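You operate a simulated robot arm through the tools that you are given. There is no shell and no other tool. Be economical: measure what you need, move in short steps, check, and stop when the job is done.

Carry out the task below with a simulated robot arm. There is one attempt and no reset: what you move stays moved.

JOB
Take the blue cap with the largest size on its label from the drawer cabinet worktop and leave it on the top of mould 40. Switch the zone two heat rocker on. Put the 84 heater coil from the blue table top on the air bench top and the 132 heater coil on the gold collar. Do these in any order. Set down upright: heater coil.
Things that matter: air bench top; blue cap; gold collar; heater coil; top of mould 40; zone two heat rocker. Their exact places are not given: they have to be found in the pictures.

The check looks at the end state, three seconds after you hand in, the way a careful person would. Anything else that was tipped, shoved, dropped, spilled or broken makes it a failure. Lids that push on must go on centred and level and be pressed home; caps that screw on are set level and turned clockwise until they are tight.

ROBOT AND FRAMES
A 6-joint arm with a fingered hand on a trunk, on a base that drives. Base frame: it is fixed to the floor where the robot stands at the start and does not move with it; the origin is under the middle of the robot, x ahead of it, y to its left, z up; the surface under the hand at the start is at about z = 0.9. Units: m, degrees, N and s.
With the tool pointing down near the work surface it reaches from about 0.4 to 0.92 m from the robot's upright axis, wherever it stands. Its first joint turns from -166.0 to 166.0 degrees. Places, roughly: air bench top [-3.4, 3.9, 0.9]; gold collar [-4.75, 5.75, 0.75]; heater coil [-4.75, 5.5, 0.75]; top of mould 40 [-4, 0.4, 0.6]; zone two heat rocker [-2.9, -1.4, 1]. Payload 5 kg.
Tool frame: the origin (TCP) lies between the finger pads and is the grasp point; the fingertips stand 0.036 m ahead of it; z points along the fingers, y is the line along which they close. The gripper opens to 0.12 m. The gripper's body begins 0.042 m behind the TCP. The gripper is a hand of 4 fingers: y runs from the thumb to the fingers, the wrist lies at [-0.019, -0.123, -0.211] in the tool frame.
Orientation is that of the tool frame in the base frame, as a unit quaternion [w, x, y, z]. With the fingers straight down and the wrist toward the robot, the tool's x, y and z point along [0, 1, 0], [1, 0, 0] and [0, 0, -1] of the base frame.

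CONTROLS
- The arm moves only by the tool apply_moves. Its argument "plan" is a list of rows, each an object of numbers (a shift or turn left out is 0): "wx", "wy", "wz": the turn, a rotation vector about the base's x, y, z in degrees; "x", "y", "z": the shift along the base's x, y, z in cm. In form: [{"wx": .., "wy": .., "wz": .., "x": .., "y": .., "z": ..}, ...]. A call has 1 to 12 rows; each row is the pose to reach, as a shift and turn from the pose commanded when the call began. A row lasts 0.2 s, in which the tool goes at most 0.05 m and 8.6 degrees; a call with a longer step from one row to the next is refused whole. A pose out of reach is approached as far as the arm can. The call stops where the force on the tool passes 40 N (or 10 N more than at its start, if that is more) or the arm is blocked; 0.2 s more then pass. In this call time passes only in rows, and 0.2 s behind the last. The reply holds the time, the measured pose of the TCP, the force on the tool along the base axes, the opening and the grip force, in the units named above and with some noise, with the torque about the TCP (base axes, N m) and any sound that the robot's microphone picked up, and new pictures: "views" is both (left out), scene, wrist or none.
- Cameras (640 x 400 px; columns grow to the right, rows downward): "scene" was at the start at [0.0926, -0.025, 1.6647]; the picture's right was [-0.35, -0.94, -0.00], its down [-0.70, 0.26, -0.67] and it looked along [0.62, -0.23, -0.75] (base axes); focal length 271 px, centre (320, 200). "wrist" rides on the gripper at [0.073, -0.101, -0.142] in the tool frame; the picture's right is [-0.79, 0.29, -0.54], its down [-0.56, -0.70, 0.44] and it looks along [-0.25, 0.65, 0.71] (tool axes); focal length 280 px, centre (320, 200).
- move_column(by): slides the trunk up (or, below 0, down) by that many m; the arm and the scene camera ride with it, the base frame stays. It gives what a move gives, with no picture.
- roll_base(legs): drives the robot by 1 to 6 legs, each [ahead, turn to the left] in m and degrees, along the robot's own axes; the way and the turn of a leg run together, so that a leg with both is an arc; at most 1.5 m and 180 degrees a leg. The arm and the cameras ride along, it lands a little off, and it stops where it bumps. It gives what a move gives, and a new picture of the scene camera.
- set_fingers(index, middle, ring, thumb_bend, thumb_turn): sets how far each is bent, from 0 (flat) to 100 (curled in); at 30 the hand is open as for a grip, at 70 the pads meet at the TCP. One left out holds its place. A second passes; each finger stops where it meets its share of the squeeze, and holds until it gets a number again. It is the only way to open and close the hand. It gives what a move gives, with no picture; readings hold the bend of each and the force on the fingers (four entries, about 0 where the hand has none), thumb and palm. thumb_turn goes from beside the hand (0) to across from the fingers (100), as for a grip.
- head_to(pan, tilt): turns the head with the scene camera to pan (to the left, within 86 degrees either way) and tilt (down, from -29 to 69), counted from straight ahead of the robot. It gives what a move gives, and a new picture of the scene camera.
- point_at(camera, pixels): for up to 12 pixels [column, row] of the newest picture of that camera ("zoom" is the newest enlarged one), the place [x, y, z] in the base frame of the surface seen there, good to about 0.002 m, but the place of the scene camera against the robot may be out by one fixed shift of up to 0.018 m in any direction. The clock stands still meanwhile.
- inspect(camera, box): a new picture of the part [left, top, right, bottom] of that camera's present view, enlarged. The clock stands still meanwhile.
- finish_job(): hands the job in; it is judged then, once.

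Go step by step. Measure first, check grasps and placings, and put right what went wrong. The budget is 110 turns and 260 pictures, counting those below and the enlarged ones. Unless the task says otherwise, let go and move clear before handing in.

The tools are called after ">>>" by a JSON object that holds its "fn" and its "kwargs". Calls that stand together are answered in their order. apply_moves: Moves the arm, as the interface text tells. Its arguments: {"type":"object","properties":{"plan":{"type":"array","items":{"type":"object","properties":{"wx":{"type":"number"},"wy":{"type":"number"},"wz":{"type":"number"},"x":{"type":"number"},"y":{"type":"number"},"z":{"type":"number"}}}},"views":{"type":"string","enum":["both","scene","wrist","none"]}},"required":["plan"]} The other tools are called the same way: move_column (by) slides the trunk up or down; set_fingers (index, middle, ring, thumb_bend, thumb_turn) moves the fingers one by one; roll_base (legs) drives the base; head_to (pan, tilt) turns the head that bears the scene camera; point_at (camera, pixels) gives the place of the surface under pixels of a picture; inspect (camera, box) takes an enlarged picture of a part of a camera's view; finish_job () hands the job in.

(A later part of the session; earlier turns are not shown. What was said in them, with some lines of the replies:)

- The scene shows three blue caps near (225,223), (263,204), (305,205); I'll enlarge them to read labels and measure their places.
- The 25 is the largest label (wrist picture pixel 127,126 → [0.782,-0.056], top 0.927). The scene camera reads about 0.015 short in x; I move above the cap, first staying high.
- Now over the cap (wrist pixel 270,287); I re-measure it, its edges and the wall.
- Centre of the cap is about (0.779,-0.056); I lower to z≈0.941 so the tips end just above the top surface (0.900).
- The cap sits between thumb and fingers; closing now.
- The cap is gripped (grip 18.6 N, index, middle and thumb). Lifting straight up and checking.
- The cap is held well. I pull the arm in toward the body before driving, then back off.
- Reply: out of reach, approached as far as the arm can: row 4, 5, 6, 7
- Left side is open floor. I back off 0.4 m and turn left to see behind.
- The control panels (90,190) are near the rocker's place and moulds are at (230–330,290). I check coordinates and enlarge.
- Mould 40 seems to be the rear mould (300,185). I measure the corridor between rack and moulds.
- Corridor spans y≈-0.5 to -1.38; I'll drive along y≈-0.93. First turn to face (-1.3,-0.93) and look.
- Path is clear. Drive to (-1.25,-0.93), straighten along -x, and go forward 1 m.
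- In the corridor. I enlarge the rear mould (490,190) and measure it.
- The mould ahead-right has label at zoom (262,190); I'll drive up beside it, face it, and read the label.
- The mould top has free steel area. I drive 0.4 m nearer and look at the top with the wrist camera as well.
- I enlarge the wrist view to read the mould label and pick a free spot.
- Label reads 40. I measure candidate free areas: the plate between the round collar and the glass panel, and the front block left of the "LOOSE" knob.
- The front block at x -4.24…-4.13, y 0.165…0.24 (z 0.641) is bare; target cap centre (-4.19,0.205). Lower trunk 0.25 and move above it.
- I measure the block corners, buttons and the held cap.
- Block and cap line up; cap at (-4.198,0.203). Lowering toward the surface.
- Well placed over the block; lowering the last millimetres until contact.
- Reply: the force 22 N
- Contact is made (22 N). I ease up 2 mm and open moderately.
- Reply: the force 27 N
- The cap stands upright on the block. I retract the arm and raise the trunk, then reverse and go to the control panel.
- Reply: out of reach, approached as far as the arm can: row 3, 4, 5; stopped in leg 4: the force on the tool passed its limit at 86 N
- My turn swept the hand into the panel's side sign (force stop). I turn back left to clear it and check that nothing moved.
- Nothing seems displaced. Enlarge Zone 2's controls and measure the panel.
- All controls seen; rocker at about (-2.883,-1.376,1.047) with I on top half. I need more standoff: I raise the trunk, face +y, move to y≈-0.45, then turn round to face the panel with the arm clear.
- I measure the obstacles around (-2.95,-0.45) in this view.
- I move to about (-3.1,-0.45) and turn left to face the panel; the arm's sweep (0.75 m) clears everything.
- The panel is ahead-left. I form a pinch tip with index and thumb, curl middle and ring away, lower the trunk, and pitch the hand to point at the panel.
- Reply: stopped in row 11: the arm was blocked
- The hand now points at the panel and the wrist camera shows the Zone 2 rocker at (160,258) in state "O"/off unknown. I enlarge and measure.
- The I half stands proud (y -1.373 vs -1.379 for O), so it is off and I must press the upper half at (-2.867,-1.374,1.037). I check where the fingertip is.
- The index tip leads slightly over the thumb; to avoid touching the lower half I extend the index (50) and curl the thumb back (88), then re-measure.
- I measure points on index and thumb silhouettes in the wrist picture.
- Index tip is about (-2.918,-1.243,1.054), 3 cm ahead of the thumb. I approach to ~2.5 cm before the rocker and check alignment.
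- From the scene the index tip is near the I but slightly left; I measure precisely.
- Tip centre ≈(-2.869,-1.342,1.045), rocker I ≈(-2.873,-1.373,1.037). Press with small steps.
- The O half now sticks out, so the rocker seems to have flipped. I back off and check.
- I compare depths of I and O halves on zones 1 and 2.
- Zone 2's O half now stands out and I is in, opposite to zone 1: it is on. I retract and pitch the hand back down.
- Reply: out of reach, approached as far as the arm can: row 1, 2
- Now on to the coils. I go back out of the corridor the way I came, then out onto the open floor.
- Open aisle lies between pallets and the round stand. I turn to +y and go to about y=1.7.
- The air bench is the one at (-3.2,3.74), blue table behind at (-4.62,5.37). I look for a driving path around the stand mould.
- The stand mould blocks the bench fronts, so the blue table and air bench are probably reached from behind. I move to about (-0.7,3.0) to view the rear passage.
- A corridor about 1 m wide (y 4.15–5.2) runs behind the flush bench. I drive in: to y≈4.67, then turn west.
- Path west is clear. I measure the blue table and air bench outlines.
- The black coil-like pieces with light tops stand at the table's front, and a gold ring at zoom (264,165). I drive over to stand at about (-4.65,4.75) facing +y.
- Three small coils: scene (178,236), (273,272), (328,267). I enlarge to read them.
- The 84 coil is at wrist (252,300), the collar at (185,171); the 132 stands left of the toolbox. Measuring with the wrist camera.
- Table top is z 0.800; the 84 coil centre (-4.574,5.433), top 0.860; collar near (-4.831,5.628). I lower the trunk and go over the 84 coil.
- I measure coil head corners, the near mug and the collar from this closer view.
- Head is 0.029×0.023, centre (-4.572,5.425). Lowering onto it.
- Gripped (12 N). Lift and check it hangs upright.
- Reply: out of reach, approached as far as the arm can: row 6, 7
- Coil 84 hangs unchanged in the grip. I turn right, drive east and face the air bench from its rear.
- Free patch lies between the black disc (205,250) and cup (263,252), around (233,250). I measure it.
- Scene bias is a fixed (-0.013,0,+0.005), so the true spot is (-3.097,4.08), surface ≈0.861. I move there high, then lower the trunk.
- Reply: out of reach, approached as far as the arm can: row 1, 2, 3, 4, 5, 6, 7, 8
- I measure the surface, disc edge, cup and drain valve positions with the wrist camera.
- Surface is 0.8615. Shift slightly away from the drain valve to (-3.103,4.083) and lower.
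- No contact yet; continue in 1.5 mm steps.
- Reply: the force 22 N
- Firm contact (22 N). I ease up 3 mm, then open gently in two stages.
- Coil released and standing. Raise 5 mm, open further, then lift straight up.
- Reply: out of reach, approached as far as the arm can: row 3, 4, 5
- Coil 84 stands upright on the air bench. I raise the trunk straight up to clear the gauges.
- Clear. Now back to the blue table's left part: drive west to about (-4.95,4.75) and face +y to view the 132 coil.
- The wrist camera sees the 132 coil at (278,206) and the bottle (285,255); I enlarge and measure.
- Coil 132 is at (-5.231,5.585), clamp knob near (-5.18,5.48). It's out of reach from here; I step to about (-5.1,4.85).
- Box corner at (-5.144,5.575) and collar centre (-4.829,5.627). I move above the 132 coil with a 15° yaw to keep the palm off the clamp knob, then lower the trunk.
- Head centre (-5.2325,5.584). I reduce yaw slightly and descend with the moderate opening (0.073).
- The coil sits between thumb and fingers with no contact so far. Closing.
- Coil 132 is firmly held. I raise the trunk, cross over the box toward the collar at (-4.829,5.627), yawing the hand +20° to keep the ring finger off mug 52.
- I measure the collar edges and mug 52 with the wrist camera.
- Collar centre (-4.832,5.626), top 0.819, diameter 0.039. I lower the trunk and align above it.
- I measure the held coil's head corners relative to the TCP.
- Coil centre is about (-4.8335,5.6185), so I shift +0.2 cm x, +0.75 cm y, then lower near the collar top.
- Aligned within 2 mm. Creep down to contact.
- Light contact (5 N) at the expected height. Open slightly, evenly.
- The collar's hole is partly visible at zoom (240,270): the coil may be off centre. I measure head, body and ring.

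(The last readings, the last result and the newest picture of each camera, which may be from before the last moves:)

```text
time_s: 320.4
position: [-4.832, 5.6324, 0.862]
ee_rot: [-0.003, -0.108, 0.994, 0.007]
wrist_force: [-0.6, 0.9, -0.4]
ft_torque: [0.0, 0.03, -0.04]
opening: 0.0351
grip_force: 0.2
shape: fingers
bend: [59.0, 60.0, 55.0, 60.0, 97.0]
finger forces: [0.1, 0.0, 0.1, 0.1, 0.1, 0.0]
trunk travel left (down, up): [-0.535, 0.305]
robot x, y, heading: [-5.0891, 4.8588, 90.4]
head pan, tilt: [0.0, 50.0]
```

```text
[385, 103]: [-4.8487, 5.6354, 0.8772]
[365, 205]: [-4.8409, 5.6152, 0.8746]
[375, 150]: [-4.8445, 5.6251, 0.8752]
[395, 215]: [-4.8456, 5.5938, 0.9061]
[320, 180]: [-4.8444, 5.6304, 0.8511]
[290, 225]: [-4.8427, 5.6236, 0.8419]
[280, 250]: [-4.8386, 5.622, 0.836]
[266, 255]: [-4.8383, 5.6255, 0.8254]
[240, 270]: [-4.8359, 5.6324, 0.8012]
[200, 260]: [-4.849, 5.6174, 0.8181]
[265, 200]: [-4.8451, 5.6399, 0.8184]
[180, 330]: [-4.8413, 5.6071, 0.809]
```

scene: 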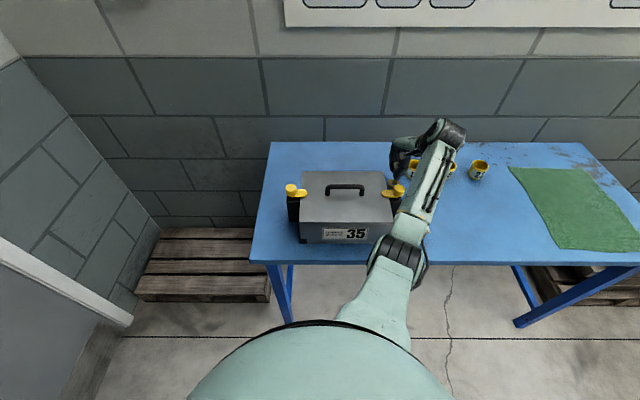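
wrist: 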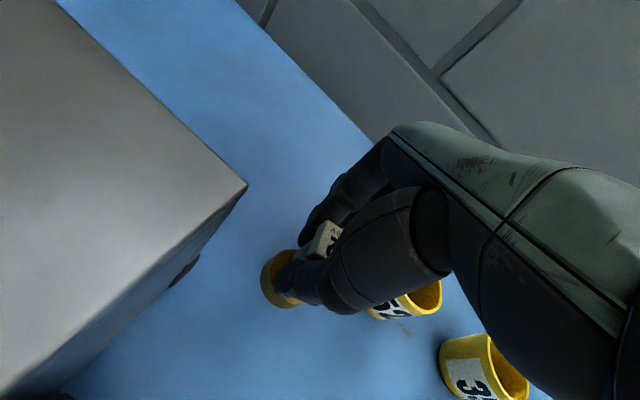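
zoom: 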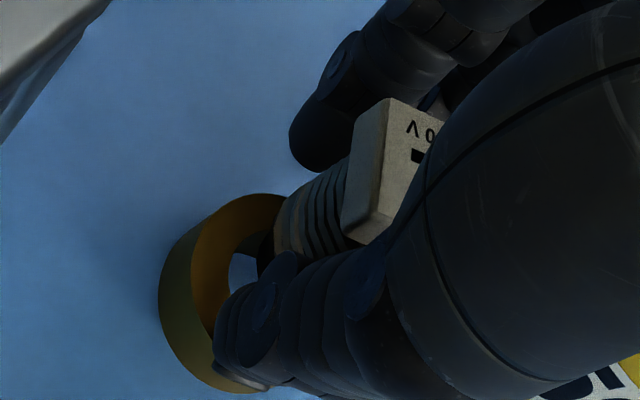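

The head top is at 0.877 and level, so the coil stands on the collar. I widen slightly, lift clear and view the whole.

>>> {"fn": "set_fingers", "kwargs": {"index": 53, "middle": 53, "ring": 53, "thumb_bend": 52}}

>>> {"fn": "apply_moves", "kwargs": {"plan": [{"z": 1}, {"z": 3}, {"z": 6}, {"z": 9}, {"z": 11}]}}

>>> {"fn": "inspect", "kwargs": {"camera": "wrist", "box": [180, 200, 380, 340]}}

>>> {"fn": "inspect", "kwargs": {"camera": "scene", "box": [340, 140, 500, 260]}}

```text
time_s: 321.4
position: [-4.831, 5.6321, 0.8623]
ee_rot: [-0.002, -0.107, 0.994, 0.006]
wrist_force: [0.7, 0.5, -0.7]
ft_torque: [-0.03, 0.01, 0.02]
opening: 0.0562
grip_force: 0.1
shape: fingers
bend: [53.0, 53.0, 53.0, 52.0, 97.0]
finger forces: [0.1, 0.0, 0.1, 0.0, 0.0, 0.0]
trunk travel left (down, up): [-0.535, 0.305]
robot x, y, heading: [-5.0877, 4.8471, 90.1]
head pan, tilt: [0.0, 50.0]
```

```text
time_s: 322.6
position: [-4.8335, 5.6311, 0.9722]
ee_rot: [-0.003, -0.108, 0.994, 0.006]
wrist_force: [1.5, -0.1, 0.2]
ft_torque: [-0.01, 0.01, 0.0]
opening: 0.0565
grip_force: 0.1
shape: fingers
bend: [53.0, 53.0, 53.0, 52.0, 97.0]
finger forces: [0.0, 0.0, 0.1, 0.0, 0.0, 0.1]
trunk travel left (down, up): [-0.535, 0.305]
robot x, y, heading: [-5.0921, 4.8498, 90.0]
head pan, tilt: [0.0, 50.0]
```

scene: 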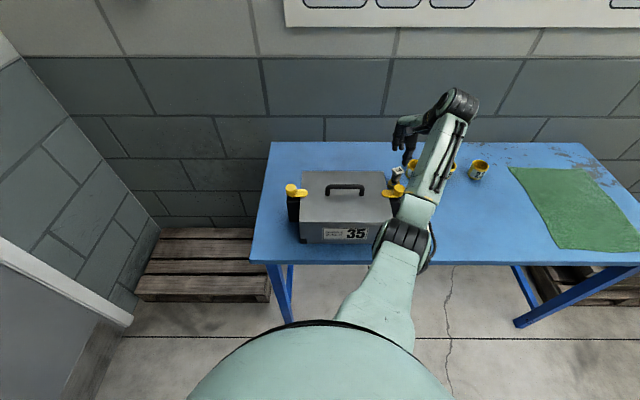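
wrist: 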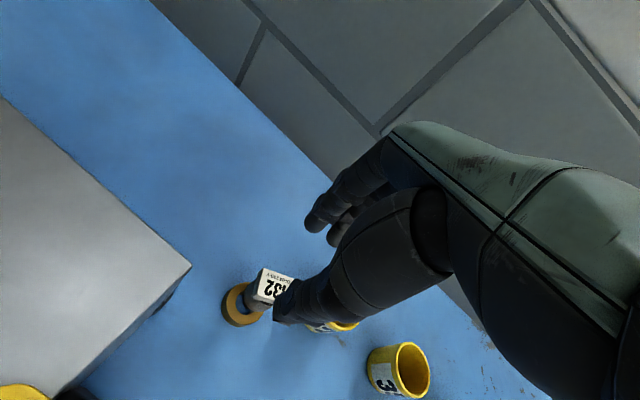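

```text
2.86 times, centred on (280, 270) of wrist
```

zoom: 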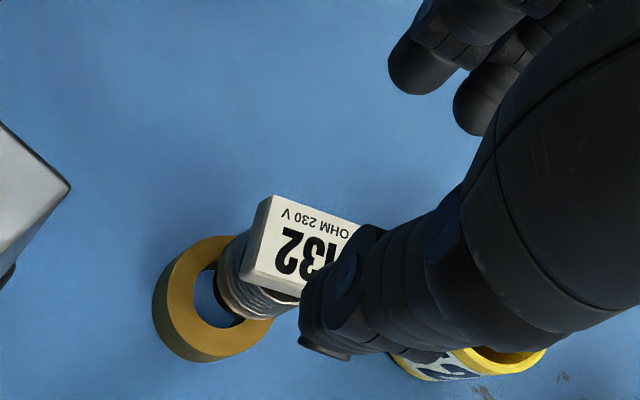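

```text
3.33 times, centred on (420, 200) of scene
```

zoom: 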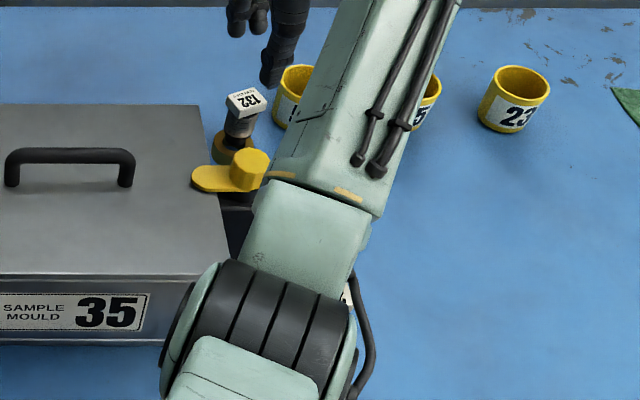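

The coil stands but appears a few mm off. I shift the hand aside and measure it cleanly.

>>> {"fn": "apply_moves", "kwargs": {"plan": [{"z": 3, "x": 2, "y": 2}, {"z": 6, "x": 4, "y": 4}, {"z": 9, "x": 6, "y": 5}], "views": "wrist"}}

>>> {"fn": "inspect", "kwargs": {"camera": "wrist", "box": [160, 280, 280, 370]}}

```text
time_s: 323.4
position: [-4.7733, 5.6796, 1.0651]
ee_rot: [-0.003, -0.107, 0.994, 0.006]
wrist_force: [0.4, -0.9, -0.1]
ft_torque: [-0.01, 0.01, -0.01]
opening: 0.0565
grip_force: 0.0
shape: fingers
bend: [53.0, 53.0, 53.0, 52.0, 97.0]
finger forces: [0.0, 0.1, 0.0, 0.0, 0.0, 0.0]
trunk travel left (down, up): [-0.535, 0.305]
robot x, y, heading: [-5.0898, 4.854, 90.6]
head pan, tilt: [0.0, 50.0]
```

wrist: 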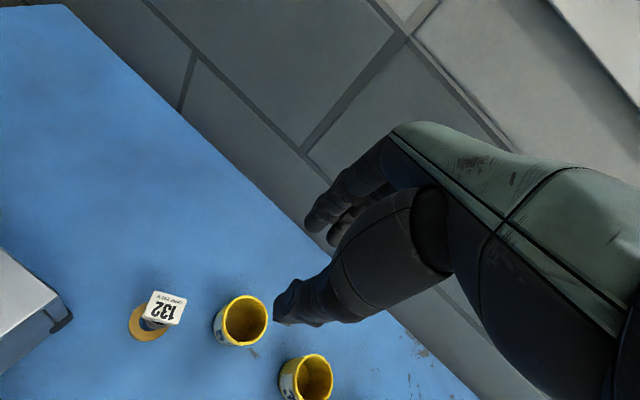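

```text
4.44 times, centred on (220, 325) of wrist
```

zoom: 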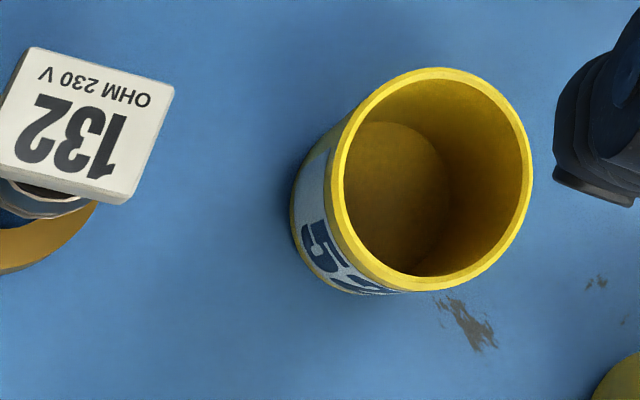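

>>> {"fn": "inspect", "kwargs": {"camera": "wrist", "box": [110, 275, 206, 355]}}

>>> {"fn": "point_at", "kwargs": {"camera": "wrist", "pixels": [[154, 292], [185, 300], [176, 324], [144, 316], [164, 308], [129, 322], [150, 339], [135, 334], [164, 333], [138, 308]]}}

```text
5.00 times, centred on (158, 315) of wrist
```

zoom: 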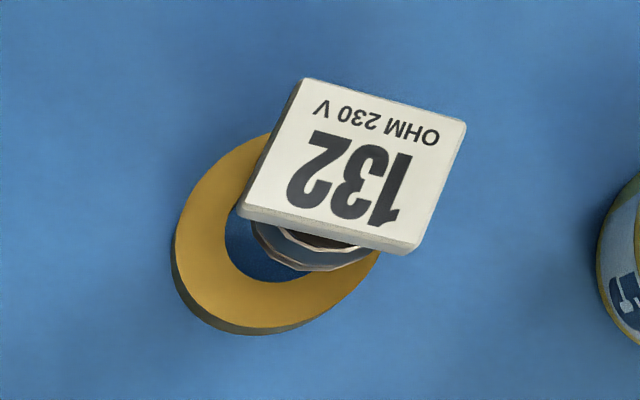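

```text
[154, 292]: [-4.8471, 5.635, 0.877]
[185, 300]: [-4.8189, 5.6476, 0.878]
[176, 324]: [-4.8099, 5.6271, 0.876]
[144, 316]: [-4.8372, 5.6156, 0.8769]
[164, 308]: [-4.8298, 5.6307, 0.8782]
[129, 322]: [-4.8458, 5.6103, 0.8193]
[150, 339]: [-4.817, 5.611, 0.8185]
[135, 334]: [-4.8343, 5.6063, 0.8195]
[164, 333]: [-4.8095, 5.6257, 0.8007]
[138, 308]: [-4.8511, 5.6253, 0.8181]
```

Coil 132 stands level on the collar (top 0.877–0.878, centre about 6 mm from the collar's centre, well within it). I move clear upward and take a last look.

>>> {"fn": "move_column", "kwargs": {"by": 0.2}}

>>> {"fn": "head_to", "kwargs": {"pan": 0, "tilt": 45}}

>>> {"fn": "inspect", "kwargs": {"camera": "scene", "box": [250, 160, 490, 310]}}

```text
time_s: 325.6
position: [-4.7735, 5.6806, 1.2641]
ee_rot: [-0.002, -0.108, 0.994, 0.007]
wrist_force: [-0.2, -0.1, 0.0]
ft_torque: [-0.01, -0.01, -0.04]
opening: 0.0563
grip_force: 0.0
shape: fingers
bend: [53.0, 53.0, 53.0, 52.0, 97.0]
finger forces: [0.0, 0.1, 0.0, 0.0, 0.1, 0.1]
trunk travel left (down, up): [-0.735, 0.105]
robot x, y, heading: [-5.0893, 4.8519, 90.3]
head pan, tilt: [0.0, 50.0]
```

```text
time_s: 326.2
position: [-4.7747, 5.6802, 1.2653]
ee_rot: [-0.003, -0.108, 0.994, 0.007]
wrist_force: [-0.6, 0.0, -0.5]
ft_torque: [-0.01, 0.01, 0.0]
opening: 0.0565
grip_force: 0.1
shape: fingers
bend: [53.0, 53.0, 53.0, 52.0, 97.0]
finger forces: [0.0, 0.0, 0.1, 0.0, 0.0, 0.1]
trunk travel left (down, up): [-0.735, 0.105]
robot x, y, heading: [-5.0883, 4.8517, 90.1]
head pan, tilt: [0.0, 45.0]
```

scene: 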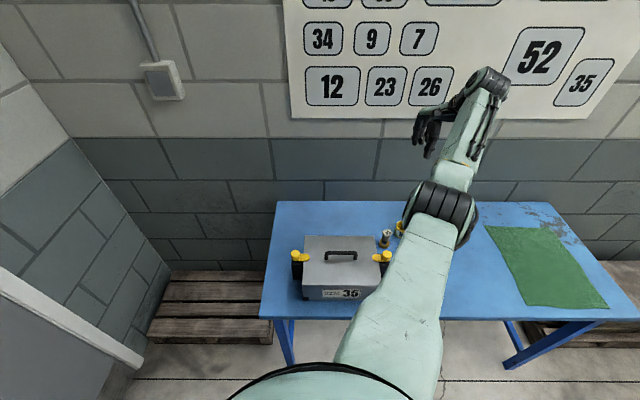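

```text
2.67 times, centred on (370, 235) of scene
```

zoom: 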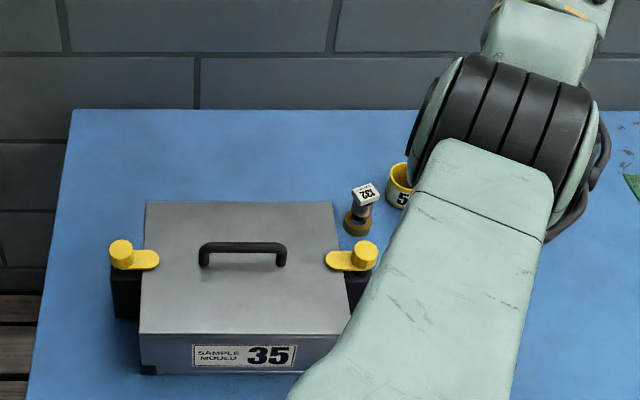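

The last picture shows coil 132 upright on the collar and the box and mug beside it where they were, with the hand well clear. The other three results were checked when they were done, so I hand in.

>>> {"fn": "finish_job", "kwargs": {}}

```text
The job is handed in.
```

I handed in the job with all four tasks done and the hand clear. I checked each in the pictures as I did it, but didn't go back to re-check the first three.

- **Blue cap:** the 25 cap, the largest, is upright on a bare part of mould 40's top.
- **Zone two heat rocker:** it is on. The I side now sits lower than the O side, the opposite of zone one.
- **84 heater coil:** it stands upright on the air bench top, between the cup and the black disc.
- **132 heater coil:** it stands upright and level on the gold collar, about 6 mm off centre. I left it there because moving it again risked tipping it.

While I was turning near the control panel, the hand bumped something there, probably the rack post or the settings sign, at up to 86 N. I backed off and saw nothing moved or damaged.
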